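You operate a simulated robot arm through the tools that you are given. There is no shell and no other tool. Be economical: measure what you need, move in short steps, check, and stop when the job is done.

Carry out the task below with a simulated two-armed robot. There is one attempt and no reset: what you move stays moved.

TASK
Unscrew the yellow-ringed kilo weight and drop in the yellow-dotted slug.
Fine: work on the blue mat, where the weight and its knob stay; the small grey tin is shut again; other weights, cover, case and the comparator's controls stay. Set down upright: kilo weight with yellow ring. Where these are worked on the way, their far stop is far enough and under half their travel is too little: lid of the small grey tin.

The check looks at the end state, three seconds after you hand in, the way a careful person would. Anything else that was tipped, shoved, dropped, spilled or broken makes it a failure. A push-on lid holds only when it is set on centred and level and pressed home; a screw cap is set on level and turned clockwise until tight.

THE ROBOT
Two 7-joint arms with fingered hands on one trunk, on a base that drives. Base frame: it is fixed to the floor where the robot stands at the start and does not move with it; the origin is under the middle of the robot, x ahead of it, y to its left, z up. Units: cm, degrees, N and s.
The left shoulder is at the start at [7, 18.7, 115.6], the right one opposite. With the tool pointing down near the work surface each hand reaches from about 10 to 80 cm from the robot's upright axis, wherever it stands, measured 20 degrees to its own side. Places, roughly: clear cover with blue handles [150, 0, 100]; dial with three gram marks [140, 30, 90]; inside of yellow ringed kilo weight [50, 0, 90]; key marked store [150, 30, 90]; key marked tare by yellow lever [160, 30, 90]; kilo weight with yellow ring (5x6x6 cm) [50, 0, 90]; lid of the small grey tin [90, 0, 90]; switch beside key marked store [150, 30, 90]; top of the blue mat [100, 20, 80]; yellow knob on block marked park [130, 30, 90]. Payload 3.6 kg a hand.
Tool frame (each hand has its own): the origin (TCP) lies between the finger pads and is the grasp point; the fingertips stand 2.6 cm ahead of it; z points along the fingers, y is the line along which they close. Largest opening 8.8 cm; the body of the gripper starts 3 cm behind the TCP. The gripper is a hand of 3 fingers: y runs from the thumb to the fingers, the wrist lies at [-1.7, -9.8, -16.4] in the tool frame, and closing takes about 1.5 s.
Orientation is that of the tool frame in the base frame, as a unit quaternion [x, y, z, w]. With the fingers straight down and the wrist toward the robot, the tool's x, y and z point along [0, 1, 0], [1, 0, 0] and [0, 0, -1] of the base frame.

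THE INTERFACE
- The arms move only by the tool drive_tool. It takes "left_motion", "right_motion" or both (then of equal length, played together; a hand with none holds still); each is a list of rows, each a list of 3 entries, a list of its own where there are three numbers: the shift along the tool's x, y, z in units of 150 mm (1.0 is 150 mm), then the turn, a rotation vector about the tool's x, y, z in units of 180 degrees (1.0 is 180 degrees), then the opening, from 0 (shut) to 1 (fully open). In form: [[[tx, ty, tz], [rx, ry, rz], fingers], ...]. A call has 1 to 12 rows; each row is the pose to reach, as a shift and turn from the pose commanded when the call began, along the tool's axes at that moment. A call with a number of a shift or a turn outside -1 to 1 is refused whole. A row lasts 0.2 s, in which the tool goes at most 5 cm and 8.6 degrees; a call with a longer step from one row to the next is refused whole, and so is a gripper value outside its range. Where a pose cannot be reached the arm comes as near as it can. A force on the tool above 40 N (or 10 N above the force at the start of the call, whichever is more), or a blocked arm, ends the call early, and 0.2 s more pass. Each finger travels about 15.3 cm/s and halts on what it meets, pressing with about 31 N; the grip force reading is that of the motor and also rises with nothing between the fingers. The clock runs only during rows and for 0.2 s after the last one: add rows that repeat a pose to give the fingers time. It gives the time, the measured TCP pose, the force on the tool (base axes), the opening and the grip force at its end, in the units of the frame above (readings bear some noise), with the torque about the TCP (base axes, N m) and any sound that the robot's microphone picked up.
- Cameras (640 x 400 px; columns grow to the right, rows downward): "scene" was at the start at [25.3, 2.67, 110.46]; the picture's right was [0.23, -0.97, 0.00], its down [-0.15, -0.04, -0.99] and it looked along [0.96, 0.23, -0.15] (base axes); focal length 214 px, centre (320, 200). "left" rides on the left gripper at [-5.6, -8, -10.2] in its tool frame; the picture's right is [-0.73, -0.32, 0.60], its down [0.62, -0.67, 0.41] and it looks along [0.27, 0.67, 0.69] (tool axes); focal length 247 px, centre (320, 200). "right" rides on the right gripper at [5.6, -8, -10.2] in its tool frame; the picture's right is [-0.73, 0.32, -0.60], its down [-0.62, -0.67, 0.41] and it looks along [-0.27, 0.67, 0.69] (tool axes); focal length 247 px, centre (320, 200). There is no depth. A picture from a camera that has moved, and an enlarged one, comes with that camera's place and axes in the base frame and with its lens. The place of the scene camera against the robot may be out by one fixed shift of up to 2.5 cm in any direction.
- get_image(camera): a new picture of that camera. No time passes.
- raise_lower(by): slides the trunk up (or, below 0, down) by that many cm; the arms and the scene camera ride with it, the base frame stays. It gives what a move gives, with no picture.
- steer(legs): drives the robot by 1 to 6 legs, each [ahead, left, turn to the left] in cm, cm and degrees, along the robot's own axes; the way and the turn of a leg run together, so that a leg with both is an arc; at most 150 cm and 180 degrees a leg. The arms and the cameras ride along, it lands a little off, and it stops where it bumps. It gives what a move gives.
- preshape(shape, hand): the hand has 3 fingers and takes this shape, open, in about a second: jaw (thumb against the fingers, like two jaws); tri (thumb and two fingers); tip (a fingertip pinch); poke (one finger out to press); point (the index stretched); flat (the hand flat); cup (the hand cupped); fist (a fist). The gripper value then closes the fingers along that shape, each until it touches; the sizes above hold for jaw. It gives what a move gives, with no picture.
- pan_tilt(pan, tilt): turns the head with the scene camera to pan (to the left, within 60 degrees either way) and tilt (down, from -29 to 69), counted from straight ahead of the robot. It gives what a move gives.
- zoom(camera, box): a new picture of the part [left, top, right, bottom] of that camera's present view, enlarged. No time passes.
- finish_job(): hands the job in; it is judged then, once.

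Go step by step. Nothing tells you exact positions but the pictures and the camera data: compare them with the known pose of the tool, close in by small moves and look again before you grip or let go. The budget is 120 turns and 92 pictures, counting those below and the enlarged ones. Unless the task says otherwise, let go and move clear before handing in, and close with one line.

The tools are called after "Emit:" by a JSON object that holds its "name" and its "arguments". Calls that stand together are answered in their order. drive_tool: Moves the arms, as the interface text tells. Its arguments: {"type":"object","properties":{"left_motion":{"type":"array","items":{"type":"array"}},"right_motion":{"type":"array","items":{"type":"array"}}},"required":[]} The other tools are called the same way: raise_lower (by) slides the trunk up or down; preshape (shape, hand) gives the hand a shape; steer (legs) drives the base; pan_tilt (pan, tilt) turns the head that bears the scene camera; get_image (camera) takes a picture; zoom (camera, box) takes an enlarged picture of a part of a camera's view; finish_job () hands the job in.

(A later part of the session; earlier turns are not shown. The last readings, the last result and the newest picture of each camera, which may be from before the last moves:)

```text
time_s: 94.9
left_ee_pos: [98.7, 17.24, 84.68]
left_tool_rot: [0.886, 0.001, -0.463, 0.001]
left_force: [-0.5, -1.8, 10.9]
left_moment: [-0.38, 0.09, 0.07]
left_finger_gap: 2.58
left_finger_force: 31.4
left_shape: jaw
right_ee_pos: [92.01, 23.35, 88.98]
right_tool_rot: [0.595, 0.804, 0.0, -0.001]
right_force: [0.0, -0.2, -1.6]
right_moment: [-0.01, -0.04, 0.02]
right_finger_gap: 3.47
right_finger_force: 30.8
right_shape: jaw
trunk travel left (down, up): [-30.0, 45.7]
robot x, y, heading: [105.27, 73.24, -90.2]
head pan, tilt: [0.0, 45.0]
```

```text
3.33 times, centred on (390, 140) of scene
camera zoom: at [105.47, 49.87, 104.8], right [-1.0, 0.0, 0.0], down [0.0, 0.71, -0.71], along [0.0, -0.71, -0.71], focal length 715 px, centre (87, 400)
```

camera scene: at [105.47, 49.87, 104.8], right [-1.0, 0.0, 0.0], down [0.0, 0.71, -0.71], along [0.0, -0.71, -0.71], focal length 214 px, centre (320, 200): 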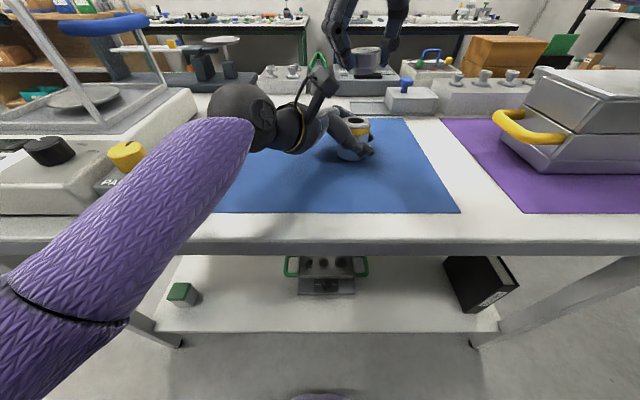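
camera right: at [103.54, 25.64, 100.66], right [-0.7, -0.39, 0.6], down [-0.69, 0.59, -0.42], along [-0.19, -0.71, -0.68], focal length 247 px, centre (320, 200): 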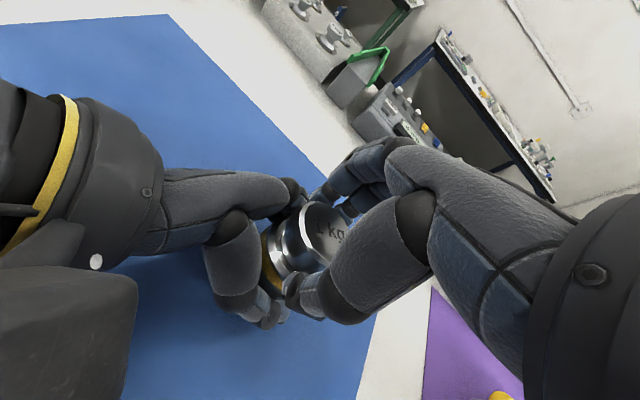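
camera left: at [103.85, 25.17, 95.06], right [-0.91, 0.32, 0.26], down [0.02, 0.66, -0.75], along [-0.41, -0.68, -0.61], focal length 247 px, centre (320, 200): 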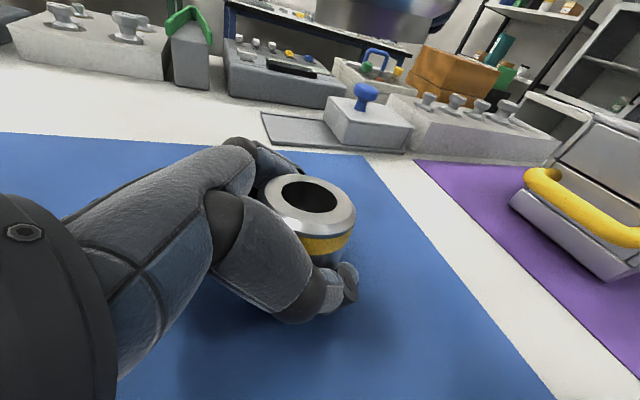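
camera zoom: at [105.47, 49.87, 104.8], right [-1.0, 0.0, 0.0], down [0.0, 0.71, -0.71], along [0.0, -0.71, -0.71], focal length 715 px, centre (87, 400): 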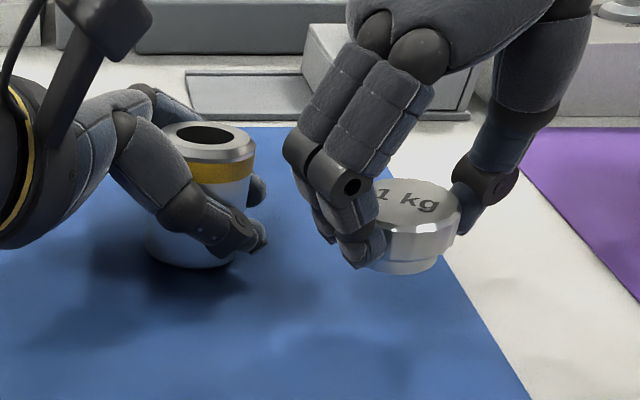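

The knob is close to the mat's edge; shift inward by ~2 cm, then lower to contact.

Emit:
{"name": "drive_tool", "arguments": {"right_motion": [[[0.06, 0.144, 0], [0, 0, 0], 0], [[0.06, 0.144, 0.05], [0, 0, 0], 0], [[0.06, 0.144, 0.1], [0, 0, 0], 0], [[0.06, 0.144, 0.13], [0, 0, 0], 0], [[0.06, 0.144, 0.16], [0, 0, 0], 0], [[0.06, 0.144, 0.19], [0, 0, 0], 0], [[0.06, 0.144, 0.22], [0, 0, 0], 0], [[0.06, 0.144, 0.25], [0, 0, 0], 0], [[0.06, 0.144, 0.28], [0, 0, 0], 0], [[0.06, 0.144, 0.31], [0, 0, 0], 0], [[0.06, 0.144, 0.34], [0, 0, 0], 0], [[0.06, 0.144, 0.37], [0, 0, 0], 0]]}}

Emit:
{"name": "zoom", "arguments": {"camera": "scene", "box": [310, 80, 470, 200]}}

```text
time_s: 97.2
left_ee_pos: [98.66, 17.3, 84.68]
left_tool_rot: [0.887, 0.0, -0.462, 0.0]
left_force: [0.6, 1.9, 4.7]
left_moment: [-0.16, 0.03, 0.02]
left_finger_gap: 2.52
left_finger_force: 30.9
left_shape: jaw
right_ee_pos: [94.12, 24.7, 84.84]
right_tool_rot: [0.594, 0.804, 0.0, 0.008]
right_force: [-4.1, 5.4, 16.7]
right_moment: [0.14, -0.17, 0.03]
right_finger_gap: 3.66
right_finger_force: 31.0
right_shape: jaw
trunk travel left (down, up): [-30.0, 45.7]
robot x, y, heading: [105.01, 73.2, -89.9]
head pan, tilt: [0.0, 45.0]
stopped in row 11 (right hand): the force on the tool passed its limit at 44 N (the readings are from after the stop); the commanded pose is now the measured one
```

```text
3.33 times, centred on (390, 140) of scene
camera zoom: at [105.46, 49.99, 104.82], right [-1.0, 0.0, 0.0], down [0.0, 0.71, -0.71], along [0.0, -0.71, -0.71], focal length 715 px, centre (87, 400)
```

zoom: 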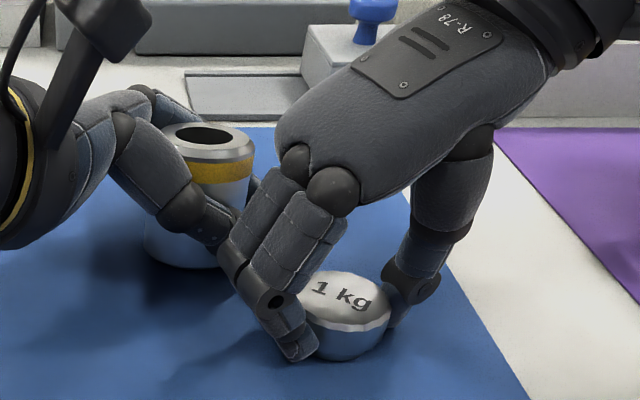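

The knob is down. Open modestly and lift clear.

Emit:
{"name": "drive_tool", "arguments": {"right_motion": [[[0, 0, -0.005], [0, 0, 0], 0.2], [[0, 0, -0.01], [0, 0, 0], 0.4], [[0, 0, -0.01], [0, 0, 0], 0.55], [[0, 0, -0.01], [0, 0, 0], 0.6], [[0, 0, -0.05], [0, 0, 0], 0.6], [[0, 0, -0.2], [0, 0, 0], 0.6], [[0, 0, -0.4], [0, 0, 0], 0.6], [[0, 0, -0.7], [0, 0, 0], 0.6], [[0, 0, -0.9], [0, 0, 0], 0.8]]}}

Emit:
{"name": "zoom", "arguments": {"camera": "scene", "box": [290, 80, 450, 200]}}

```text
time_s: 99.2
left_ee_pos: [98.72, 17.37, 84.66]
left_tool_rot: [0.887, 0.0, -0.462, 0.0]
left_force: [0.3, 2.9, 17.8]
left_moment: [-0.32, 0.19, 0.01]
left_finger_gap: 2.55
left_finger_force: 30.8
left_shape: jaw
right_ee_pos: [94.18, 25.15, 98.07]
right_tool_rot: [0.595, 0.804, 0.0, 0.006]
right_force: [-0.4, 0.2, -0.5]
right_moment: [0.04, -0.03, -0.01]
right_finger_gap: 7.03
right_finger_force: 0.1
right_shape: jaw
trunk travel left (down, up): [-30.0, 45.7]
robot x, y, heading: [104.58, 73.12, -90.0]
head pan, tilt: [0.0, 45.0]
```

```text
3.33 times, centred on (370, 140) of scene
camera zoom: at [105.46, 49.95, 104.82], right [-1.0, 0.0, 0.0], down [0.0, 0.71, -0.71], along [0.0, -0.71, -0.71], focal length 715 px, centre (153, 400)
```

zoom: 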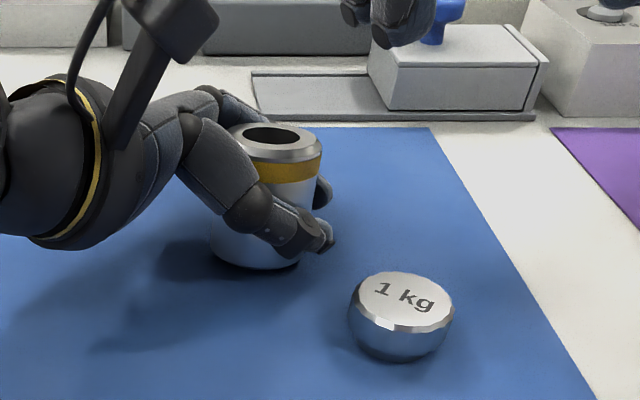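

The knob stands on the mat. Next, the tin's blue knob is at about (86.3, −2.5, 88): swing the right hand back to neutral and toward it.

Emit:
{"name": "drive_tool", "arguments": {"right_motion": [[[0, 0, -0.1], [0, 0, 0.047], 0.5], [[-0.08, -0.06, -0.1], [0, 0, 0.094], 0.5], [[-0.16, -0.12, -0.1], [0, 0, 0.141], 0.5], [[-0.24, -0.18, -0.1], [0, 0, 0.188], 0.5], [[-0.32, -0.24, -0.1], [0, 0, 0.235], 0.5], [[-0.4, -0.3, -0.1], [0, 0, 0.282], 0.5], [[-0.48, -0.36, -0.1], [0, 0, 0.329], 0.5], [[-0.55, -0.42, -0.1], [0, 0, 0.376], 0.5], [[-0.62, -0.48, -0.1], [0, 0, 0.423], 0.5], [[-0.68, -0.53, -0.1], [0, 0, 0.47], 0.5], [[-0.73, -0.573, -0.1], [0, 0, 0.517], 0.5], [[-0.73, -0.573, -0.1], [0, 0, 0.56], 0.5]]}}

Emit:
{"name": "drive_tool", "arguments": {"right_motion": [[[0, 0.2, 0], [0, 0, 0.03], 0.5], [[-0.05, 0.45, 0], [0, 0, 0.03], 0.5], [[-0.1, 0.7, 0], [0, 0, 0.03], 0.5], [[-0.1, 0.7, 0], [0, 0, 0.03], 0.5]]}}

Emit:
{"name": "get_image", "arguments": {"camera": "right"}}

```text
time_s: 101.8
left_ee_pos: [98.73, 17.43, 84.69]
left_tool_rot: [0.887, 0.0, -0.462, 0.001]
left_force: [-1.2, 1.3, 19.0]
left_moment: [-0.4, 0.19, -0.01]
left_finger_gap: 2.55
left_finger_force: 30.9
left_shape: jaw
right_ee_pos: [89.05, 11.75, 99.6]
right_tool_rot: [0.999, 0.054, 0.006, 0.005]
right_force: [-0.3, 0.2, 0.4]
right_moment: [0.0, -0.02, -0.01]
right_finger_gap: 4.44
right_finger_force: 0.1
right_shape: jaw
trunk travel left (down, up): [-30.0, 45.7]
robot x, y, heading: [105.15, 73.53, -90.0]
head pan, tilt: [0.0, 45.0]
```

```text
time_s: 102.8
left_ee_pos: [98.67, 17.33, 84.64]
left_tool_rot: [0.887, 0.0, -0.462, 0.001]
left_force: [-2.3, 1.0, 18.8]
left_moment: [-0.37, 0.24, -0.05]
left_finger_gap: 2.51
left_finger_force: 31.0
left_shape: jaw
right_ee_pos: [88.89, 0.93, 99.65]
right_tool_rot: [1.0, 0.007, 0.004, 0.004]
right_force: [0.6, -0.5, 0.3]
right_moment: [0.0, 0.02, 0.01]
right_finger_gap: 4.45
right_finger_force: 0.1
right_shape: jaw
trunk travel left (down, up): [-30.0, 45.7]
robot x, y, heading: [105.08, 73.25, -90.1]
head pan, tilt: [0.0, 45.0]
```

```text
30 pictures are left
camera right: at [94.19, 9.17, 109.9], right [-0.74, -0.32, 0.59], down [-0.63, 0.65, -0.42], along [-0.25, -0.69, -0.68], focal length 247 px, centre (320, 200)
```

right: 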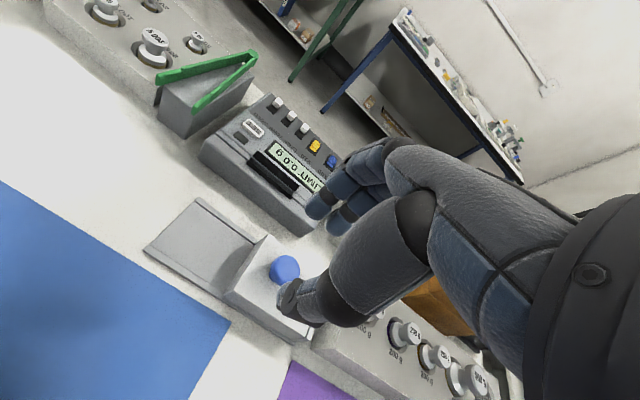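

Blue knob confirmed at (86.2, −2.4). Descend around it and close.

Emit:
{"name": "drive_tool", "arguments": {"right_motion": [[[-0.06, 0.1, 0.2], [0, 0, 0], 0.5], [[-0.12, 0.18, 0.4], [0, 0, 0], 0.5], [[-0.16, 0.22, 0.55], [0, 0, 0], 0.5], [[-0.16, 0.22, 0.65], [0, 0, 0], 0.5], [[-0.16, 0.22, 0.72], [0, 0, 0], 0.5], [[-0.16, 0.22, 0.72], [0, 0, 0], 0.5]]}}

Emit:
{"name": "zoom", "arguments": {"camera": "scene", "box": [340, 50, 460, 130]}}

Emit:
{"name": "get_image", "arguments": {"camera": "right"}}

```text
time_s: 104.2
left_ee_pos: [98.5, 17.37, 84.62]
left_tool_rot: [0.887, 0.0, -0.462, 0.0]
left_force: [-1.8, 1.6, 17.5]
left_moment: [-0.36, 0.23, -0.03]
left_finger_gap: 2.54
left_finger_force: 30.9
left_shape: jaw
right_ee_pos: [86.47, -1.95, 88.91]
right_tool_rot: [1.0, 0.006, 0.004, 0.004]
right_force: [0.1, 0.2, -0.2]
right_moment: [0.01, 0.0, -0.01]
right_finger_gap: 4.43
right_finger_force: 0.0
right_shape: jaw
trunk travel left (down, up): [-30.0, 45.7]
robot x, y, heading: [104.99, 73.38, -90.0]
head pan, tilt: [0.0, 45.0]
```

```text
5.00 times, centred on (400, 90) of scene
camera zoom: at [105.46, 49.94, 104.82], right [-1.0, 0.0, 0.0], down [0.0, 0.71, -0.71], along [0.0, -0.71, -0.71], focal length 1072 px, centre (-80, 750)
```

zoom: 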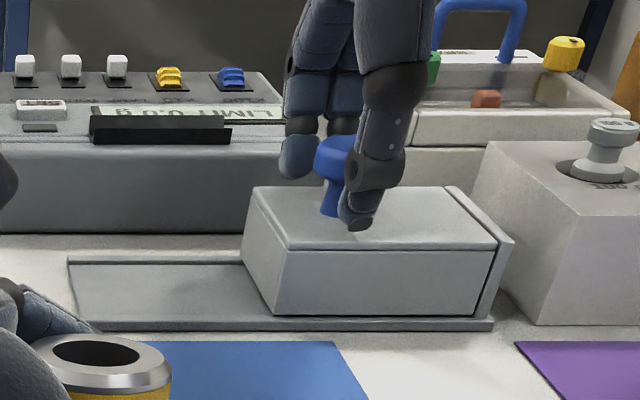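

```text
28 pictures are left
camera right: at [91.81, 6.1, 99.12], right [-0.74, -0.32, 0.59], down [-0.63, 0.65, -0.42], along [-0.25, -0.68, -0.68], focal length 247 px, centre (320, 200)
```

right: 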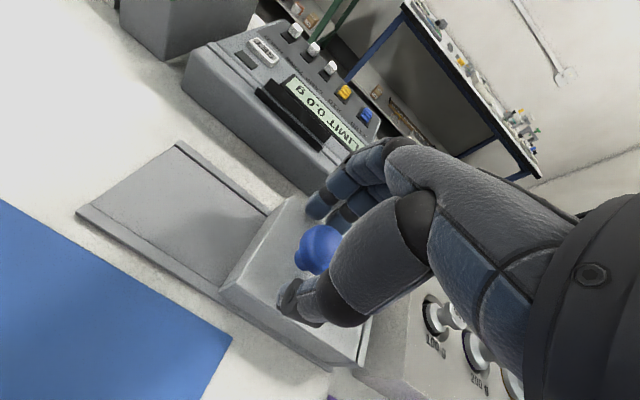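

Shift 6 mm to +x and close on the knob.

Emit:
{"name": "drive_tool", "arguments": {"right_motion": [[[0.04, 0, 0], [0, 0, 0], 0.5], [[0.04, 0, 0], [0, 0, 0], 0.3], [[0.04, 0, 0], [0, 0, 0], 0.1], [[0.04, 0, 0], [0, 0, 0], 0], [[0.04, 0, 0], [0, 0, 0], 0], [[0.04, 0, 0], [0, 0, 0], 0]]}}

Emit:
{"name": "drive_tool", "arguments": {"right_motion": [[[0.04, 0, 0], [0, 0, 0], 0], [[0.09, 0, 0], [0, 0, 0], 0], [[0.16, 0, 0], [0, 0, 0], 0], [[0.24, 0, 0], [0, 0, 0], 0], [[0.32, 0, 0], [0, 0, 0], 0], [[0.4, 0, 0], [0, 0, 0], 0], [[0.48, 0, 0], [0, 0, 0], 0], [[0.54, 0, 0], [0, 0, 0], 0], [[0.58, 0, 0], [0, 0, 0], 0], [[0.61, 0, 0], [0, 0, 0], 0]]}}

Emit:
{"name": "zoom", "arguments": {"camera": "scene", "box": [340, 50, 460, 130]}}

```text
time_s: 105.6
left_ee_pos: [98.59, 17.21, 84.67]
left_tool_rot: [0.887, 0.0, -0.462, 0.001]
left_force: [-1.2, 7.4, 21.2]
left_moment: [-0.28, 0.2, 0.01]
left_finger_gap: 2.52
left_finger_force: 31.6
left_shape: jaw
right_ee_pos: [87.08, -2.12, 88.77]
right_tool_rot: [1.0, 0.008, 0.005, 0.001]
right_force: [3.3, -7.5, -11.3]
right_moment: [-0.06, -0.13, 0.34]
right_finger_gap: 1.6
right_finger_force: 31.2
right_shape: jaw
trunk travel left (down, up): [-30.0, 45.7]
robot x, y, heading: [105.27, 73.29, -90.1]
head pan, tilt: [0.0, 45.0]
```

```text
time_s: 107.6
left_ee_pos: [98.65, 17.02, 84.72]
left_tool_rot: [0.885, 0.0, -0.465, 0.001]
left_force: [1.2, 2.9, 4.1]
left_moment: [-0.13, 0.04, 0.05]
left_finger_gap: 2.48
left_finger_force: 31.0
left_shape: jaw
right_ee_pos: [95.16, -1.53, 88.65]
right_tool_rot: [1.0, 0.007, 0.003, 0.005]
right_force: [0.1, -20.6, -11.7]
right_moment: [-0.21, -0.03, 0.37]
right_finger_gap: 1.59
right_finger_force: 30.7
right_shape: jaw
right hand out of reach, approached as far as the arm can: row 6, 7, 8, 9, 10
trunk travel left (down, up): [-30.0, 45.7]
robot x, y, heading: [105.09, 73.13, -90.1]
head pan, tilt: [0.0, 45.0]
stopped in row 10 (right hand): the force on the tool passed its limit at 41 N (the readings are from after the stop); the commanded pose is now the measured one
```

```text
5.00 times, centred on (400, 90) of scene
camera zoom: at [105.46, 49.53, 104.69], right [-1.0, 0.0, 0.0], down [0.0, 0.71, -0.71], along [0.0, -0.71, -0.71], focal length 1072 px, centre (-80, 750)
```

zoom: 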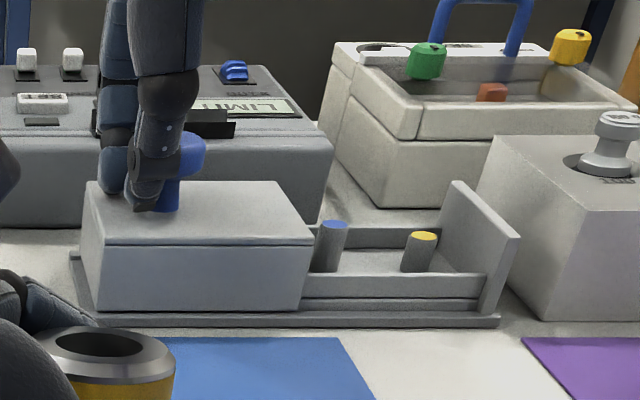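

The lid is open; a blue-dotted and a yellow-dotted slug stand in the tin. Release the lid and look from above over the yellow one, with a fingertip pinch shape.

Emit:
{"name": "drive_tool", "arguments": {"right_motion": [[[0, 0, 0], [0, 0, 0], 0.25], [[0, 0, 0], [0, 0, 0], 0.45], [[0, 0, 0], [0, 0, 0], 0.45], [[0, 0, -0.15], [0, 0, 0], 0.45], [[0, 0, -0.4], [0, 0, 0], 0.45], [[-0.2, 0, -0.6], [0, 0, 0], 0.45], [[-0.45, 0, -0.6], [0, 0, 0], 0.45], [[-0.65, 0, -0.6], [0, 0, 0], 0.45], [[-0.75, 0, -0.6], [0, 0, 0], 0.45]]}}

Emit:
{"name": "preshape", "arguments": {"hand": "right", "shape": "tip"}}

Emit:
{"name": "get_image", "arguments": {"camera": "right"}}

Emit:
{"name": "get_image", "arguments": {"camera": "scene"}}

```text
time_s: 109.6
left_ee_pos: [98.62, 17.24, 84.73]
left_tool_rot: [0.886, 0.0, -0.464, 0.0]
left_force: [1.2, -0.1, -3.4]
left_moment: [-0.08, 0.03, 0.07]
left_finger_gap: 2.45
left_finger_force: 31.0
left_shape: jaw
right_ee_pos: [84.01, -3.79, 97.85]
right_tool_rot: [1.0, 0.007, 0.004, 0.005]
right_force: [0.0, 0.5, -0.8]
right_moment: [-0.03, -0.02, -0.03]
right_finger_gap: 3.95
right_finger_force: 0.0
right_shape: jaw
right hand out of reach, approached as far as the arm can: row 5, 6, 7, 8, 9
trunk travel left (down, up): [-30.0, 45.7]
robot x, y, heading: [104.77, 73.48, -90.1]
head pan, tilt: [0.0, 45.0]
```

```text
time_s: 110.5
left_ee_pos: [98.65, 17.17, 84.71]
left_tool_rot: [0.886, 0.0, -0.463, 0.0]
left_force: [1.0, 2.5, -3.3]
left_moment: [-0.07, 0.03, 0.03]
left_finger_gap: 2.45
left_finger_force: 31.2
left_shape: jaw
right_ee_pos: [84.03, -3.8, 97.68]
right_tool_rot: [1.0, 0.007, 0.005, 0.004]
right_force: [0.4, 0.5, 0.0]
right_moment: [-0.02, -0.02, -0.02]
right_finger_gap: 8.77
right_finger_force: 0.0
right_shape: tip
trunk travel left (down, up): [-30.0, 45.7]
robot x, y, heading: [104.75, 73.17, -89.8]
head pan, tilt: [0.0, 45.0]
```

```text
26 pictures are left
camera right: at [89.49, 4.39, 108.01], right [-0.74, -0.32, 0.6], down [-0.63, 0.65, -0.42], along [-0.25, -0.68, -0.68], focal length 247 px, centre (320, 200)
```

right: 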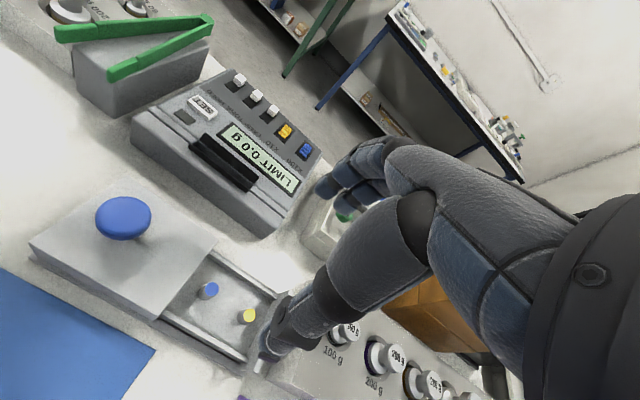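

```text
25 pictures are left
camera scene: at [105.47, 49.77, 104.77], right [-1.0, 0.0, 0.0], down [0.0, 0.71, -0.71], along [0.0, -0.71, -0.71], focal length 214 px, centre (320, 200)
```

scene: 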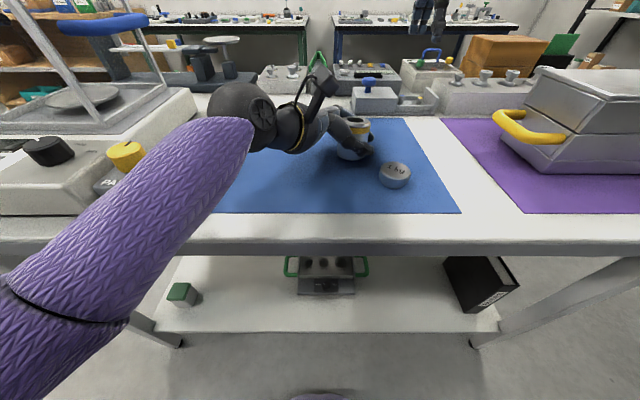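

Yellow slug is at about (82, −2). I let go of the weight with the left hand and back it out, since it should stand by itself and this frees the robot to move closer.

Emit:
{"name": "drive_tool", "arguments": {"left_motion": [[[0, 0, 0], [0, 0, 0], 0.2], [[0, 0, 0], [0, 0, 0], 0.4], [[0, 0, 0], [0, 0, 0], 0.7], [[0, 0, 0], [0, 0, 0], 1], [[0, 0, 0], [0, 0, 0], 1], [[0, 0, -0.15], [0, 0, 0], 1], [[0, 0, -0.35], [0, 0, 0], 1], [[0, 0, -0.6], [0, 0, 0], 1], [[0, 0, -0.85], [0, 0, 0], 1], [[-0.2, 0, -0.95], [0, 0, 0], 1], [[-0.4, 0, -1.0], [0, 0, 0], 1], [[-0.5, 0, -1.0], [0, 0, 0], 1]]}}

Emit:
{"name": "get_image", "arguments": {"camera": "scene"}}

```text
time_s: 113.1
left_ee_pos: [106.65, 17.21, 99.37]
left_tool_rot: [0.887, 0.0, -0.462, 0.001]
left_force: [-0.1, 0.2, -0.7]
left_moment: [0.01, 0.02, 0.0]
left_finger_gap: 8.76
left_finger_force: 0.0
left_shape: jaw
right_ee_pos: [84.1, -3.74, 97.73]
right_tool_rot: [1.0, 0.007, 0.005, 0.004]
right_force: [-0.2, -0.3, -0.3]
right_moment: [0.01, -0.01, 0.01]
right_finger_gap: 8.75
right_finger_force: 0.1
right_shape: tip
trunk travel left (down, up): [-30.0, 45.7]
robot x, y, heading: [104.77, 73.22, -90.0]
head pan, tilt: [0.0, 45.0]
```

```text
24 pictures are left
camera scene: at [105.46, 49.79, 104.78], right [-1.0, 0.0, 0.0], down [0.0, 0.71, -0.71], along [0.0, -0.71, -0.71], focal length 214 px, centre (320, 200)
```

scene: 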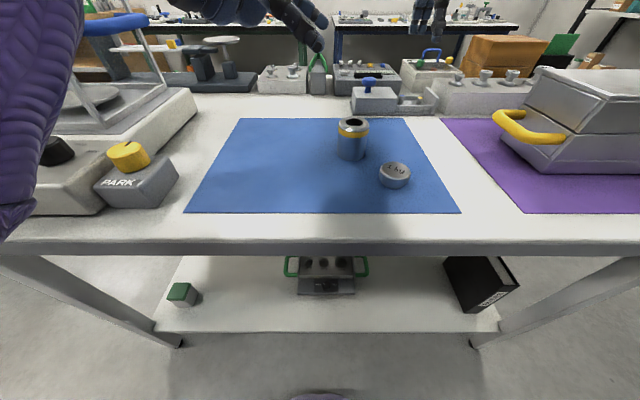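

The weight stands upright on the mat. Move the left hand clear, drop the trunk 5 cm for better right-arm reach, and half-close the pinch above the slug.

Emit:
{"name": "drive_tool", "arguments": {"left_motion": [[[-0.04, 0, -0.2], [0, 0, 0], 1], [[-0.08, 0, -0.45], [0, 0, 0], 1], [[-0.13, 0, -0.74], [0, 0, 0], 1], [[-0.13, 0, -0.74], [0, 0, 0], 1]], "right_motion": [[[-0.06, -0.06, 0], [0, 0, 0], 0.7], [[-0.13, -0.12, 0], [0, 0, 0], 0.4], [[-0.13, -0.12, 0], [0, 0, 0], 0.3], [[-0.13, -0.12, 0], [0, 0, 0], 0.3]]}}

Emit:
{"name": "raise_lower", "arguments": {"by": -5}}

Emit:
{"name": "get_image", "arguments": {"camera": "right"}}

Emit:
{"name": "zoom", "arguments": {"camera": "scene", "box": [340, 0, 500, 110]}}

```text
time_s: 114.1
left_ee_pos: [114.52, 17.22, 107.09]
left_tool_rot: [0.886, -0.001, -0.463, 0.001]
left_force: [0.1, 0.0, -0.2]
left_moment: [-0.03, 0.03, 0.01]
left_finger_gap: 8.75
left_finger_force: 0.0
left_shape: jaw
right_ee_pos: [82.09, -3.78, 97.66]
right_tool_rot: [1.0, 0.007, 0.004, 0.005]
right_force: [-0.2, 0.8, -0.2]
right_moment: [0.02, -0.01, 0.0]
right_finger_gap: 2.69
right_finger_force: 0.1
right_shape: tip
right hand out of reach, approached as far as the arm can: row 1, 2, 3, 4
trunk travel left (down, up): [-30.0, 45.7]
robot x, y, heading: [105.13, 73.17, -89.9]
head pan, tilt: [0.0, 45.0]
```

```text
time_s: 115.0
left_ee_pos: [114.78, 17.34, 102.51]
left_tool_rot: [0.886, 0.0, -0.463, 0.001]
left_force: [0.8, 0.1, -0.1]
left_moment: [0.05, -0.05, 0.03]
left_finger_gap: 8.77
left_finger_force: 0.0
left_shape: jaw
right_ee_pos: [82.17, -4.58, 89.93]
right_tool_rot: [1.0, 0.007, 0.005, -0.015]
right_force: [-0.3, -1.0, 1.2]
right_moment: [0.0, 0.01, 0.01]
right_finger_gap: 2.69
right_finger_force: 0.1
right_shape: tip
trunk travel left (down, up): [-25.0, 50.7]
robot x, y, heading: [104.94, 73.44, -90.2]
head pan, tilt: [0.0, 45.0]
```

```text
23 pictures are left
camera right: at [87.56, 3.1, 100.51], right [-0.74, -0.35, 0.58], down [-0.63, 0.67, -0.4], along [-0.25, -0.66, -0.71], focal length 247 px, centre (320, 200)
```

right: 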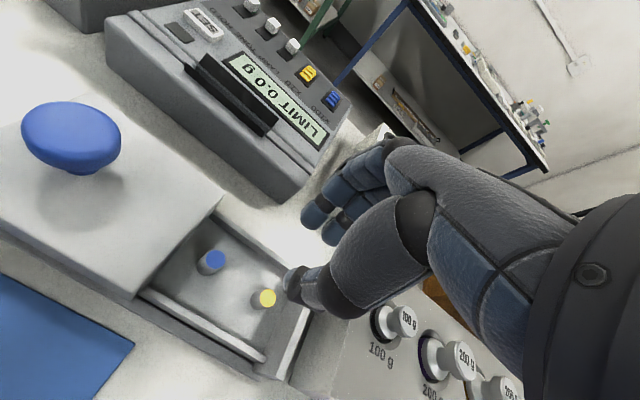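

```text
3.64 times, centred on (420, 55) of scene
camera zoom: at [105.47, 48.98, 99.36], right [-1.0, 0.0, 0.0], down [0.0, 0.71, -0.71], along [0.0, -0.71, -0.71], focal length 780 px, centre (-44, 727)
```

zoom: 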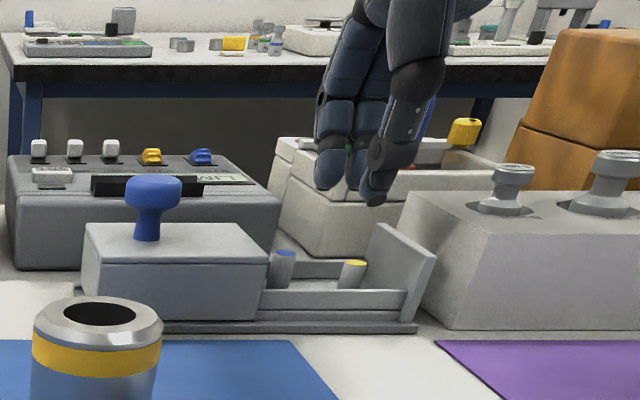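

The pinch straddles the right x already. I'll step toward (82.2, −1.8) and check the measured pose, since the last commands were flagged as out of reach.

Emit:
{"name": "drive_tool", "arguments": {"right_motion": [[[0, 0, 0], [0, 0, 0], 0.3], [[0, -0.05, 0], [0, 0, 0], 0.3], [[0, -0.05, 0], [0, 0, 0], 0.3]]}}

```text
time_s: 115.8
left_ee_pos: [114.57, 17.26, 102.49]
left_tool_rot: [0.886, -0.001, -0.463, 0.001]
left_force: [0.0, 0.8, 0.2]
left_moment: [0.02, -0.01, 0.0]
left_finger_gap: 8.77
left_finger_force: 0.1
left_shape: jaw
right_ee_pos: [82.07, -4.67, 89.87]
right_tool_rot: [1.0, 0.007, 0.004, -0.017]
right_force: [0.2, 0.7, 0.2]
right_moment: [0.01, -0.01, -0.03]
right_finger_gap: 2.7
right_finger_force: 0.0
right_shape: tip
right hand out of reach, approached as far as the arm can: row 2, 3
trunk travel left (down, up): [-25.0, 50.7]
robot x, y, heading: [104.58, 73.16, -89.8]
head pan, tilt: [0.0, 45.0]
```

The arm seems stuck at a joint limit; try a larger move back toward the robot and up.

Emit:
{"name": "drive_tool", "arguments": {"right_motion": [[[0, -0.15, -0.1], [0, 0, 0], 0.3], [[0, -0.35, -0.2], [0, 0, 0], 0.3], [[0.1, -0.55, -0.3], [0, 0, 0], 0.3], [[0.2, -0.7, -0.3], [0, 0, 0], 0.3], [[0.2, -0.7, -0.3], [0, 0, 0], 0.3]]}}

```text
time_s: 117.0
left_ee_pos: [114.71, 17.16, 102.4]
left_tool_rot: [0.886, -0.001, -0.464, 0.0]
left_force: [-0.6, 0.0, -0.4]
left_moment: [-0.01, 0.02, -0.03]
left_finger_gap: 8.78
left_finger_force: 0.0
left_shape: jaw
right_ee_pos: [84.99, -4.6, 95.26]
right_tool_rot: [1.0, 0.007, 0.005, -0.017]
right_force: [-0.1, -0.5, 0.0]
right_moment: [0.01, 0.0, -0.01]
right_finger_gap: 2.68
right_finger_force: 0.1
right_shape: tip
right hand out of reach, approached as far as the arm can: row 1, 2, 3, 4, 5
trunk travel left (down, up): [-25.0, 50.7]
robot x, y, heading: [105.37, 73.42, -90.4]
head pan, tilt: [0.0, 45.0]
```

Y doesn't respond — likely a straight-elbow singularity. I'll perturb with a tilt and a yaw while commanding retreat.

Emit:
{"name": "drive_tool", "arguments": {"right_motion": [[[0.0, -0.1, -0.1], [0.03, 0, -0.03], 0.3], [[0.1, -0.2, -0.1], [0.06, 0, -0.06], 0.3], [[0.2, -0.3, -0.1], [0.09, 0, -0.09], 0.3], [[0.3, -0.4, -0.1], [0.12, 0, -0.12], 0.3], [[0.3, -0.4, -0.1], [0.12, 0, -0.12], 0.3]]}}

```text
time_s: 118.2
left_ee_pos: [114.6, 17.25, 102.48]
left_tool_rot: [0.886, 0.0, -0.463, 0.001]
left_force: [-0.2, 0.1, 1.2]
left_moment: [-0.01, 0.02, 0.0]
left_finger_gap: 8.78
left_finger_force: 0.0
left_shape: jaw
right_ee_pos: [89.03, 3.28, 96.25]
right_tool_rot: [0.96, 0.195, 0.006, -0.202]
right_force: [0.6, 0.5, 0.2]
right_moment: [0.01, -0.01, -0.05]
right_finger_gap: 2.67
right_finger_force: 0.1
right_shape: tip
right hand out of reach, approached as far as the arm can: row 2, 3, 4, 5
trunk travel left (down, up): [-25.0, 50.7]
robot x, y, heading: [104.72, 72.98, -89.9]
head pan, tilt: [0.0, 45.0]
```

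That freed it. Undo the tilt and see where it settles.

Emit:
{"name": "drive_tool", "arguments": {"right_motion": [[[0, 0, 0], [0, 0, 0], 0.3], [[0, 0, 0], [-0.03, 0, 0.03], 0.3], [[0, 0, 0], [-0.06, 0, 0.06], 0.3], [[0, 0, 0], [-0.09, 0, 0.09], 0.3], [[0, 0, 0], [-0.12, 0, 0.12], 0.3], [[0, 0, 0], [-0.12, 0, 0.12], 0.3]]}}

```text
time_s: 119.6
left_ee_pos: [114.66, 17.27, 102.44]
left_tool_rot: [0.886, 0.0, -0.463, 0.001]
left_force: [0.9, 0.8, -0.3]
left_moment: [-0.02, 0.05, -0.02]
left_finger_gap: 8.76
left_finger_force: 0.0
left_shape: jaw
right_ee_pos: [90.1, -4.12, 97.18]
right_tool_rot: [1.0, 0.007, 0.004, -0.017]
right_force: [0.1, -0.1, 0.2]
right_moment: [-0.02, 0.0, -0.01]
right_finger_gap: 2.67
right_finger_force: 0.1
right_shape: tip
right hand out of reach, approached as far as the arm can: row 2, 3, 4, 5, 6
trunk travel left (down, up): [-25.0, 50.7]
robot x, y, heading: [105.22, 73.16, -90.1]
head pan, tilt: [0.0, 45.0]
```

Stretched again. Tilt as before, then pull well back while tilted so that the elbow bends.

Emit:
{"name": "drive_tool", "arguments": {"right_motion": [[[0, 0, 0], [0.04, 0, -0.02], 0.3], [[0, 0, 0], [0.08, 0, -0.04], 0.3], [[0, 0, 0], [0.12, 0, -0.06], 0.3], [[0, 0, 0], [0.16, 0, -0.08], 0.3], [[0.0, -0.2, 0], [0.19, 0, -0.1], 0.3], [[0.0, -0.4, 0], [0.19, 0, -0.1], 0.3], [[0.0, -0.6, 0], [0.19, 0, -0.1], 0.3], [[0.0, -0.8, 0], [0.19, 0, -0.1], 0.3], [[0.0, -0.8, 0], [0.19, 0, -0.1], 0.3]]}}

Emit:
{"name": "get_image", "arguments": {"camera": "scene"}}

```text
time_s: 121.6
left_ee_pos: [114.66, 17.22, 102.45]
left_tool_rot: [0.886, 0.0, -0.463, 0.0]
left_force: [-0.4, -0.6, -0.6]
left_moment: [-0.01, -0.02, -0.02]
left_finger_gap: 8.78
left_finger_force: 0.0
left_shape: jaw
right_ee_pos: [89.66, 8.09, 97.23]
right_tool_rot: [0.938, 0.162, 0.004, -0.307]
right_force: [0.7, 0.7, -0.1]
right_moment: [0.04, -0.02, -0.02]
right_finger_gap: 2.68
right_finger_force: 0.2
right_shape: tip
right hand out of reach, approached as far as the arm can: row 1, 2, 3, 4, 5, 6, 7
trunk travel left (down, up): [-25.0, 50.7]
robot x, y, heading: [104.82, 73.2, -90.1]
head pan, tilt: [0.0, 45.0]
```

```text
21 pictures are left
camera scene: at [105.47, 48.92, 99.33], right [-1.0, 0.0, 0.0], down [0.0, 0.71, -0.71], along [0.0, -0.71, -0.71], focal length 214 px, centre (320, 200)
```

scene: 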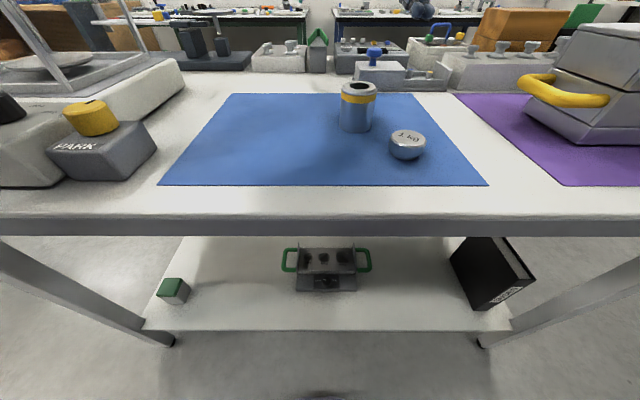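

Now it tracks again (last rows reachable). Untilt here, then move the base 5 cm closer for reach margin.

Emit:
{"name": "drive_tool", "arguments": {"right_motion": [[[0, 0, 0], [-0.04, 0, 0.02], 0.3], [[0, 0, 0], [-0.08, 0, 0.04], 0.3], [[0, 0, 0], [-0.12, 0, 0.06], 0.3], [[0, 0, 0], [-0.16, 0, 0.085], 0.3], [[0, 0, 0], [-0.19, 0, 0.1], 0.3], [[0, 0, 0], [-0.19, 0, 0.1], 0.3]]}}

Emit:
{"name": "steer", "arguments": {"legs": [[5, 0, 0]]}}

```text
time_s: 123.0
left_ee_pos: [114.63, 17.21, 102.43]
left_tool_rot: [0.886, -0.001, -0.463, 0.001]
left_force: [0.0, 0.0, -0.6]
left_moment: [-0.01, 0.0, -0.01]
left_finger_gap: 8.76
left_finger_force: 0.1
left_shape: jaw
right_ee_pos: [89.76, 8.07, 97.23]
right_tool_rot: [1.0, 0.007, 0.005, -0.014]
right_force: [-0.8, -0.3, 0.4]
right_moment: [-0.01, 0.01, 0.01]
right_finger_gap: 2.64
right_finger_force: 0.0
right_shape: tip
trunk travel left (down, up): [-25.0, 50.7]
robot x, y, heading: [104.79, 73.0, -90.2]
head pan, tilt: [0.0, 45.0]
```

```text
time_s: 124.0
left_ee_pos: [114.69, 12.08, 102.32]
left_tool_rot: [0.886, -0.001, -0.463, 0.0]
left_force: [0.0, 0.3, -0.2]
left_moment: [-0.01, -0.02, -0.04]
left_finger_gap: 8.77
left_finger_force: 0.1
left_shape: jaw
right_ee_pos: [89.7, 2.88, 97.14]
right_tool_rot: [1.0, 0.007, 0.004, -0.017]
right_force: [0.6, -0.3, 0.2]
right_moment: [0.0, 0.02, 0.0]
right_finger_gap: 2.65
right_finger_force: 0.1
right_shape: tip
trunk travel left (down, up): [-25.0, 50.7]
robot x, y, heading: [104.83, 68.04, -89.8]
head pan, tilt: [0.0, 45.0]
```

Now approach above the yellow slug, fixing the small tilt.

Emit:
{"name": "drive_tool", "arguments": {"right_motion": [[[-0.15, 0.1, 0.1], [-0.01, 0, 0], 0.35], [[-0.3, 0.2, 0.2], [-0.01, 0, 0], 0.35], [[-0.45, 0.3, 0.3], [-0.01, 0, 0], 0.35], [[-0.5, 0.313, 0.45], [-0.01, 0, 0], 0.35], [[-0.5, 0.313, 0.58], [-0.01, 0, 0], 0.35], [[-0.5, 0.313, 0.58], [-0.01, 0, 0], 0.35]]}}

Emit:
{"name": "get_image", "arguments": {"camera": "right"}}

Emit:
{"name": "zoom", "arguments": {"camera": "scene", "box": [380, 0, 500, 90]}}

```text
time_s: 125.4
left_ee_pos: [114.66, 12.15, 102.38]
left_tool_rot: [0.886, -0.001, -0.463, 0.001]
left_force: [-0.6, -0.2, -0.5]
left_moment: [0.01, 0.0, 0.02]
left_finger_gap: 8.75
left_finger_force: 0.1
left_shape: jaw
right_ee_pos: [82.42, -1.46, 88.19]
right_tool_rot: [1.0, 0.007, 0.005, 0.0]
right_force: [-1.0, 0.1, -1.0]
right_moment: [0.01, 0.0, 0.01]
right_finger_gap: 3.05
right_finger_force: 0.0
right_shape: tip
trunk travel left (down, up): [-25.0, 50.7]
robot x, y, heading: [104.52, 68.14, -90.0]
head pan, tilt: [0.0, 45.0]
```

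```text
20 pictures are left
camera right: at [87.73, 6.61, 98.5], right [-0.74, -0.33, 0.59], down [-0.63, 0.66, -0.42], along [-0.25, -0.68, -0.69], focal length 247 px, centre (320, 200)
```

right: 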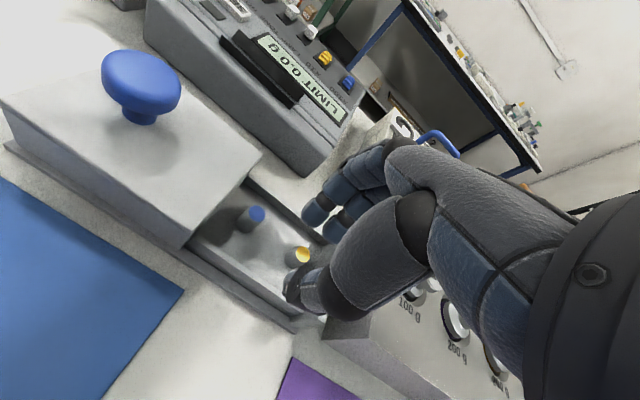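

```text
4.44 times, centred on (440, 45) of scene
camera zoom: at [105.48, 43.83, 99.33], right [-1.0, 0.0, 0.0], down [0.0, 0.71, -0.71], along [0.0, -0.71, -0.71], focal length 953 px, centre (-213, 889)
```

zoom: 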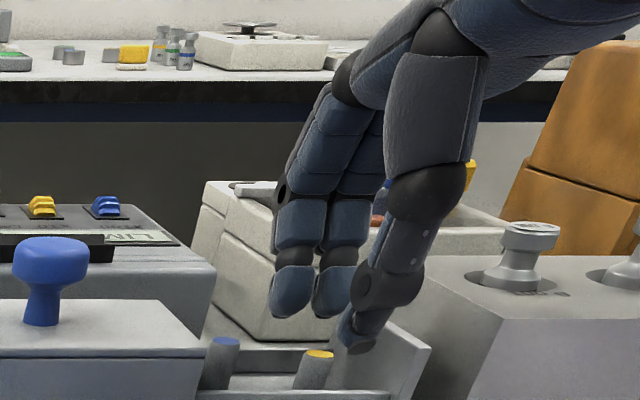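

Slug top is at (82.05, −1.9, 84.6); thumb and index meet about 1 cm to −x of the TCP. Shift and descend.

Emit:
{"name": "drive_tool", "arguments": {"right_motion": [[[0.055, 0.03, 0.0], [0, 0, 0], 0.35], [[0.055, 0.03, 0.05], [0, 0, 0], 0.35], [[0.055, 0.03, 0.1], [0, 0, 0], 0.35], [[0.055, 0.03, 0.125], [0, 0, 0], 0.35], [[0.055, 0.03, 0.125], [0, 0, 0], 0.35]]}}

Emit:
{"name": "zoom", "arguments": {"camera": "scene", "box": [400, 30, 480, 90]}}

Emit:
{"name": "zoom", "arguments": {"camera": "right", "box": [200, 170, 380, 330]}}

```text
time_s: 126.6
left_ee_pos: [114.81, 12.08, 102.42]
left_tool_rot: [0.886, 0.0, -0.464, 0.0]
left_force: [0.9, 0.2, 0.3]
left_moment: [-0.02, -0.03, -0.01]
left_finger_gap: 8.77
left_finger_force: 0.1
left_shape: jaw
right_ee_pos: [83.2, -1.95, 86.52]
right_tool_rot: [1.0, 0.007, 0.004, 0.001]
right_force: [0.0, -1.4, 3.6]
right_moment: [0.02, -0.05, -0.01]
right_finger_gap: 3.01
right_finger_force: 0.1
right_shape: tip
trunk travel left (down, up): [-25.0, 50.7]
robot x, y, heading: [104.92, 68.19, -90.1]
head pan, tilt: [0.0, 45.0]
```

```text
6.67 times, centred on (440, 60) of scene
camera zoom: at [105.49, 43.85, 99.34], right [-1.0, 0.0, 0.0], down [0.0, 0.71, -0.71], along [0.0, -0.71, -0.71], focal length 1430 px, centre (-480, 1133)
```

zoom: 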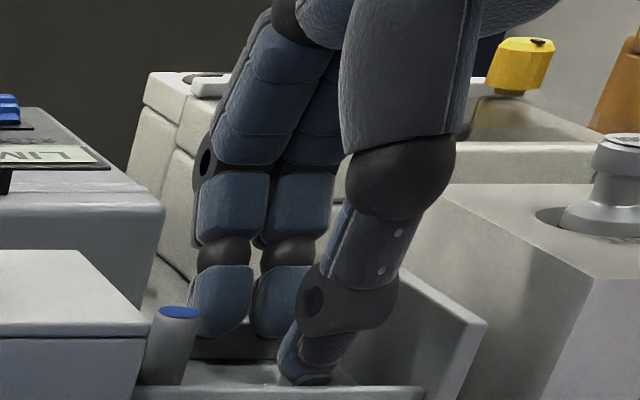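

```text
2.50 times, centred on (290, 250) of right
camera zoom: at [88.57, 6.12, 96.71], right [-0.74, -0.33, 0.59], down [-0.63, 0.66, -0.42], along [-0.25, -0.68, -0.69], focal length 617 px, centre (395, 75)
```

zoom: 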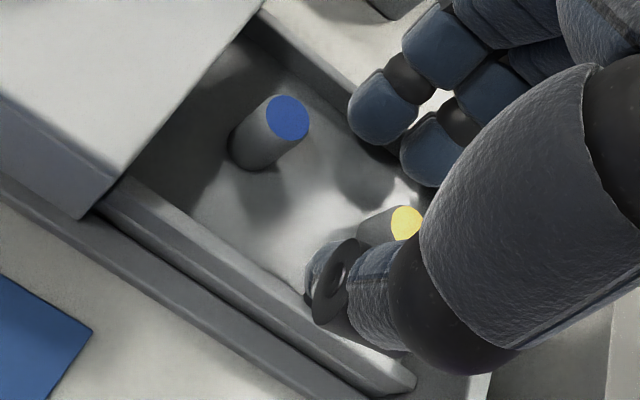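

The slug lies between thumb and index, ~5 mm toward −x. Shift and close.

Emit:
{"name": "drive_tool", "arguments": {"right_motion": [[[-0.03, 0, -0.005], [0, 0, 0], 0.35], [[-0.03, 0, -0.005], [0, 0, 0], 0.25], [[-0.03, 0, -0.005], [0, 0, 0], 0.15], [[-0.03, 0, -0.005], [0, 0, 0], 0.05], [[-0.03, 0, -0.005], [0, 0, 0], 0.0], [[-0.03, 0, -0.005], [0, 0, 0], 0.0], [[-0.03, 0, -0.005], [0, 0, 0], 0.0], [[-0.03, 0, -0.005], [0, 0, 0], 0.0]]}}

Emit:
{"name": "zoom", "arguments": {"camera": "right", "box": [200, 170, 380, 330]}}

```text
time_s: 128.4
left_ee_pos: [114.78, 12.16, 102.46]
left_tool_rot: [0.886, -0.001, -0.463, 0.0]
left_force: [-0.6, 0.0, 0.4]
left_moment: [0.04, 0.0, -0.01]
left_finger_gap: 8.78
left_finger_force: 0.1
left_shape: jaw
right_ee_pos: [82.73, -2.06, 86.47]
right_tool_rot: [1.0, 0.007, 0.003, 0.0]
right_force: [-0.5, 0.4, 0.5]
right_moment: [-0.01, 0.03, 0.0]
right_finger_gap: 0.01
right_finger_force: 31.1
right_shape: tip
trunk travel left (down, up): [-25.0, 50.7]
robot x, y, heading: [104.79, 68.07, -90.0]
head pan, tilt: [0.0, 45.0]
```

```text
2.50 times, centred on (290, 250) of right
camera zoom: at [88.11, 6.01, 96.74], right [-0.74, -0.33, 0.59], down [-0.63, 0.66, -0.42], along [-0.25, -0.68, -0.69], focal length 617 px, centre (395, 75)
```

zoom: 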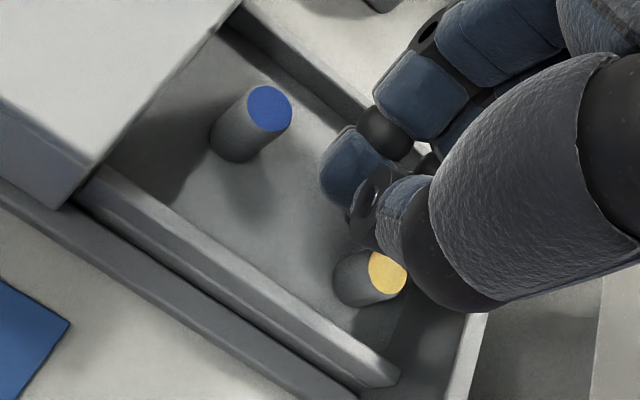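

The pinch closed beside the slug, which is still standing, now near (81.6, −0.8); the pinch point is at the TCP itself. Raise, recentre there, open slightly, and descend.

Emit:
{"name": "drive_tool", "arguments": {"right_motion": [[[0, 0, -0.1], [0, 0, 0], 0], [[0, 0, -0.2], [0, 0, 0], 0], [[-0.06, -0.07, -0.2], [0, 0, 0], 0.1], [[-0.075, -0.08, -0.2], [0, 0, 0], 0.28], [[-0.075, -0.08, -0.2], [0, 0, 0], 0.28]]}}

Emit:
{"name": "zoom", "arguments": {"camera": "right", "box": [200, 170, 380, 330]}}

```text
time_s: 129.6
left_ee_pos: [114.66, 12.14, 102.48]
left_tool_rot: [0.887, -0.001, -0.463, 0.0]
left_force: [0.0, 0.3, 0.7]
left_moment: [0.0, 0.0, -0.03]
left_finger_gap: 8.75
left_finger_force: 0.0
left_shape: jaw
right_ee_pos: [81.63, -0.9, 89.5]
right_tool_rot: [1.0, 0.007, 0.005, 0.0]
right_force: [-0.2, 0.1, -0.2]
right_moment: [-0.04, 0.0, 0.0]
right_finger_gap: 2.42
right_finger_force: 0.1
right_shape: tip
trunk travel left (down, up): [-25.0, 50.7]
robot x, y, heading: [104.35, 68.12, -90.0]
head pan, tilt: [0.0, 45.0]
```

```text
2.50 times, centred on (290, 250) of right
camera zoom: at [87.02, 7.1, 99.79], right [-0.74, -0.33, 0.59], down [-0.63, 0.66, -0.42], along [-0.25, -0.68, -0.69], focal length 617 px, centre (395, 75)
```

zoom: 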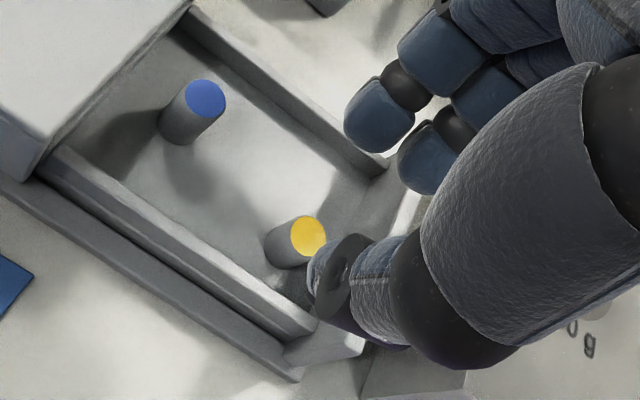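

Well centred now. Descend to z ≈ 86.5 and pinch.

Emit:
{"name": "drive_tool", "arguments": {"right_motion": [[[0, 0, 0.08], [0, 0, 0], 0.28], [[0, 0, 0.15], [0, 0, 0], 0.28], [[0, 0, 0.195], [0, 0, 0], 0.28], [[0, 0, 0.195], [0, 0, 0], 0.28], [[0, 0, 0.195], [0, 0, 0], 0.2], [[0, 0, 0.195], [0, 0, 0], 0.14], [[0, 0, 0.195], [0, 0, 0], 0.08], [[0, 0, 0.195], [0, 0, 0], 0.0], [[0, 0, 0.195], [0, 0, 0], 0.0], [[0, 0, 0.195], [0, 0, 0], 0.0]]}}

Emit:
{"name": "zoom", "arguments": {"camera": "right", "box": [200, 170, 380, 330]}}

```text
time_s: 131.8
left_ee_pos: [114.69, 12.24, 102.54]
left_tool_rot: [0.886, -0.001, -0.463, 0.002]
left_force: [-0.1, 0.2, 0.8]
left_moment: [0.0, 0.03, -0.02]
left_finger_gap: 8.77
left_finger_force: 0.0
left_shape: jaw
right_ee_pos: [81.71, -0.8, 86.83]
right_tool_rot: [1.0, 0.008, 0.004, 0.002]
right_force: [1.5, 1.7, 9.7]
right_moment: [0.06, 0.02, 0.02]
right_finger_gap: 0.05
right_finger_force: 31.1
right_shape: tip
trunk travel left (down, up): [-25.0, 50.7]
robot x, y, heading: [104.88, 67.8, -89.9]
head pan, tilt: [0.0, 45.0]
```

```text
2.50 times, centred on (290, 250) of right
camera zoom: at [87.05, 7.29, 97.11], right [-0.74, -0.33, 0.59], down [-0.63, 0.65, -0.42], along [-0.25, -0.68, -0.69], focal length 617 px, centre (395, 75)
```

zoom: 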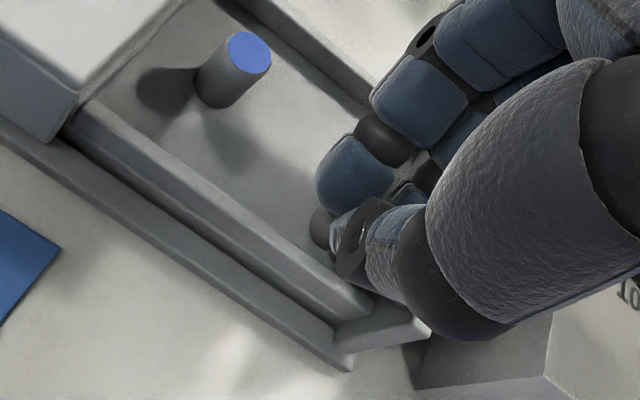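

The tips met on top of the slug — I need ~1.2 cm more depth. Raise, reopen narrowly, bias slightly to −y to keep the thumb off the front wall, and descend deeper.

Emit:
{"name": "drive_tool", "arguments": {"right_motion": [[[0, 0, -0.08], [0, 0, 0], 0], [[0, 0, -0.17], [0, 0, 0], 0], [[0, 0.013, -0.17], [0, 0, 0], 0.15], [[0, 0.013, -0.17], [0, 0, 0], 0.22], [[0, 0.013, -0.17], [0, 0, 0], 0.22], [[0, 0.013, -0.08], [0, 0, 0], 0.22], [[0, 0.013, 0.0], [0, 0, 0], 0.22], [[0, 0.013, 0.04], [0, 0, 0], 0.22], [[0, 0.013, 0.07], [0, 0, 0], 0.22], [[0, 0.013, 0.1], [0, 0, 0], 0.22], [[0, 0.013, 0.1], [0, 0, 0], 0.22]]}}

Emit:
{"name": "zoom", "arguments": {"camera": "right", "box": [200, 170, 380, 330]}}

```text
time_s: 134.0
left_ee_pos: [114.78, 12.4, 102.38]
left_tool_rot: [0.886, -0.001, -0.463, 0.001]
left_force: [-0.2, -0.5, -0.2]
left_moment: [0.0, -0.02, -0.02]
left_finger_gap: 8.77
left_finger_force: 0.0
left_shape: jaw
right_ee_pos: [81.72, -1.29, 86.56]
right_tool_rot: [1.0, 0.007, 0.006, 0.015]
right_force: [1.0, 5.1, 19.0]
right_moment: [0.55, -0.02, -0.28]
right_finger_gap: 0.85
right_finger_force: 22.1
right_shape: tip
trunk travel left (down, up): [-25.0, 50.7]
robot x, y, heading: [104.86, 68.0, -90.3]
head pan, tilt: [0.0, 45.0]
stopped in row 11 (right hand): the force on the tool passed its limit at 40 N (the readings are from after the stop); the commanded pose is now the measured one
```

```text
2.50 times, centred on (290, 250) of right
camera zoom: at [87.1, 7.09, 96.6], right [-0.74, -0.31, 0.6], down [-0.63, 0.64, -0.44], along [-0.25, -0.7, -0.67], focal length 617 px, centre (395, 75)
```

zoom: 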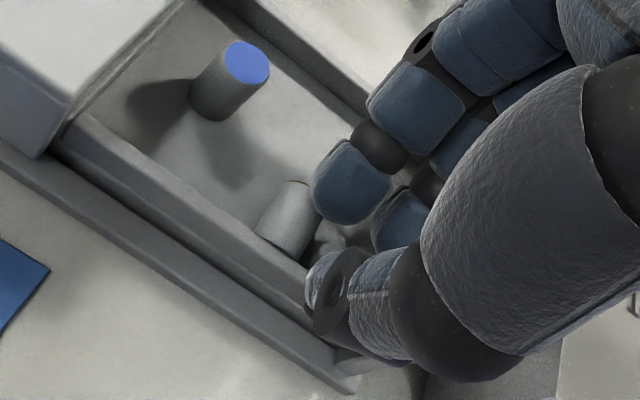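

Something pushed back; raise and look at the slug's state.

Emit:
{"name": "drive_tool", "arguments": {"right_motion": [[[0, 0, -0.05], [0, 0, 0], 0.22], [[0, 0, -0.15], [0, 0, 0], 0.3], [[0, -0.05, -0.35], [0, 0, 0], 0.35], [[0, -0.1, -0.5], [0, 0, 0], 0.35]]}}

Emit:
{"name": "zoom", "arguments": {"camera": "right", "box": [180, 170, 380, 330]}}

```text
time_s: 135.0
left_ee_pos: [114.85, 12.09, 102.4]
left_tool_rot: [0.886, 0.0, -0.464, 0.0]
left_force: [-0.1, -0.2, -0.7]
left_moment: [-0.04, 0.02, -0.01]
left_finger_gap: 8.76
left_finger_force: 0.0
left_shape: jaw
right_ee_pos: [81.44, 0.37, 93.63]
right_tool_rot: [1.0, 0.007, 0.005, 0.01]
right_force: [-0.9, -0.3, -0.4]
right_moment: [0.0, 0.01, 0.01]
right_finger_gap: 3.08
right_finger_force: 0.0
right_shape: tip
trunk travel left (down, up): [-25.0, 50.7]
robot x, y, heading: [104.75, 68.26, -89.9]
head pan, tilt: [0.0, 45.0]
```

```text
2.50 times, centred on (280, 250) of right
camera zoom: at [86.81, 8.57, 103.68], right [-0.74, -0.32, 0.6], down [-0.63, 0.65, -0.43], along [-0.25, -0.69, -0.68], focal length 617 px, centre (420, 75)
```

zoom: 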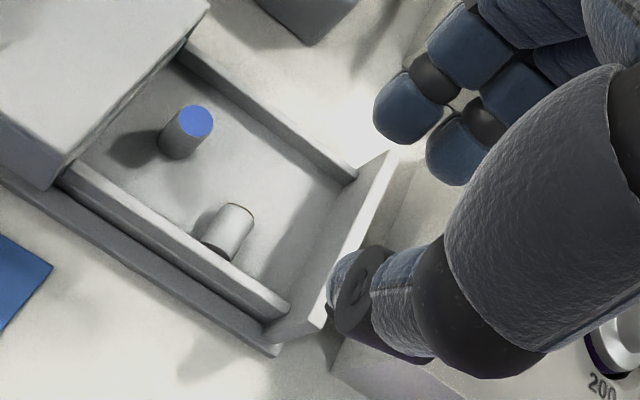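

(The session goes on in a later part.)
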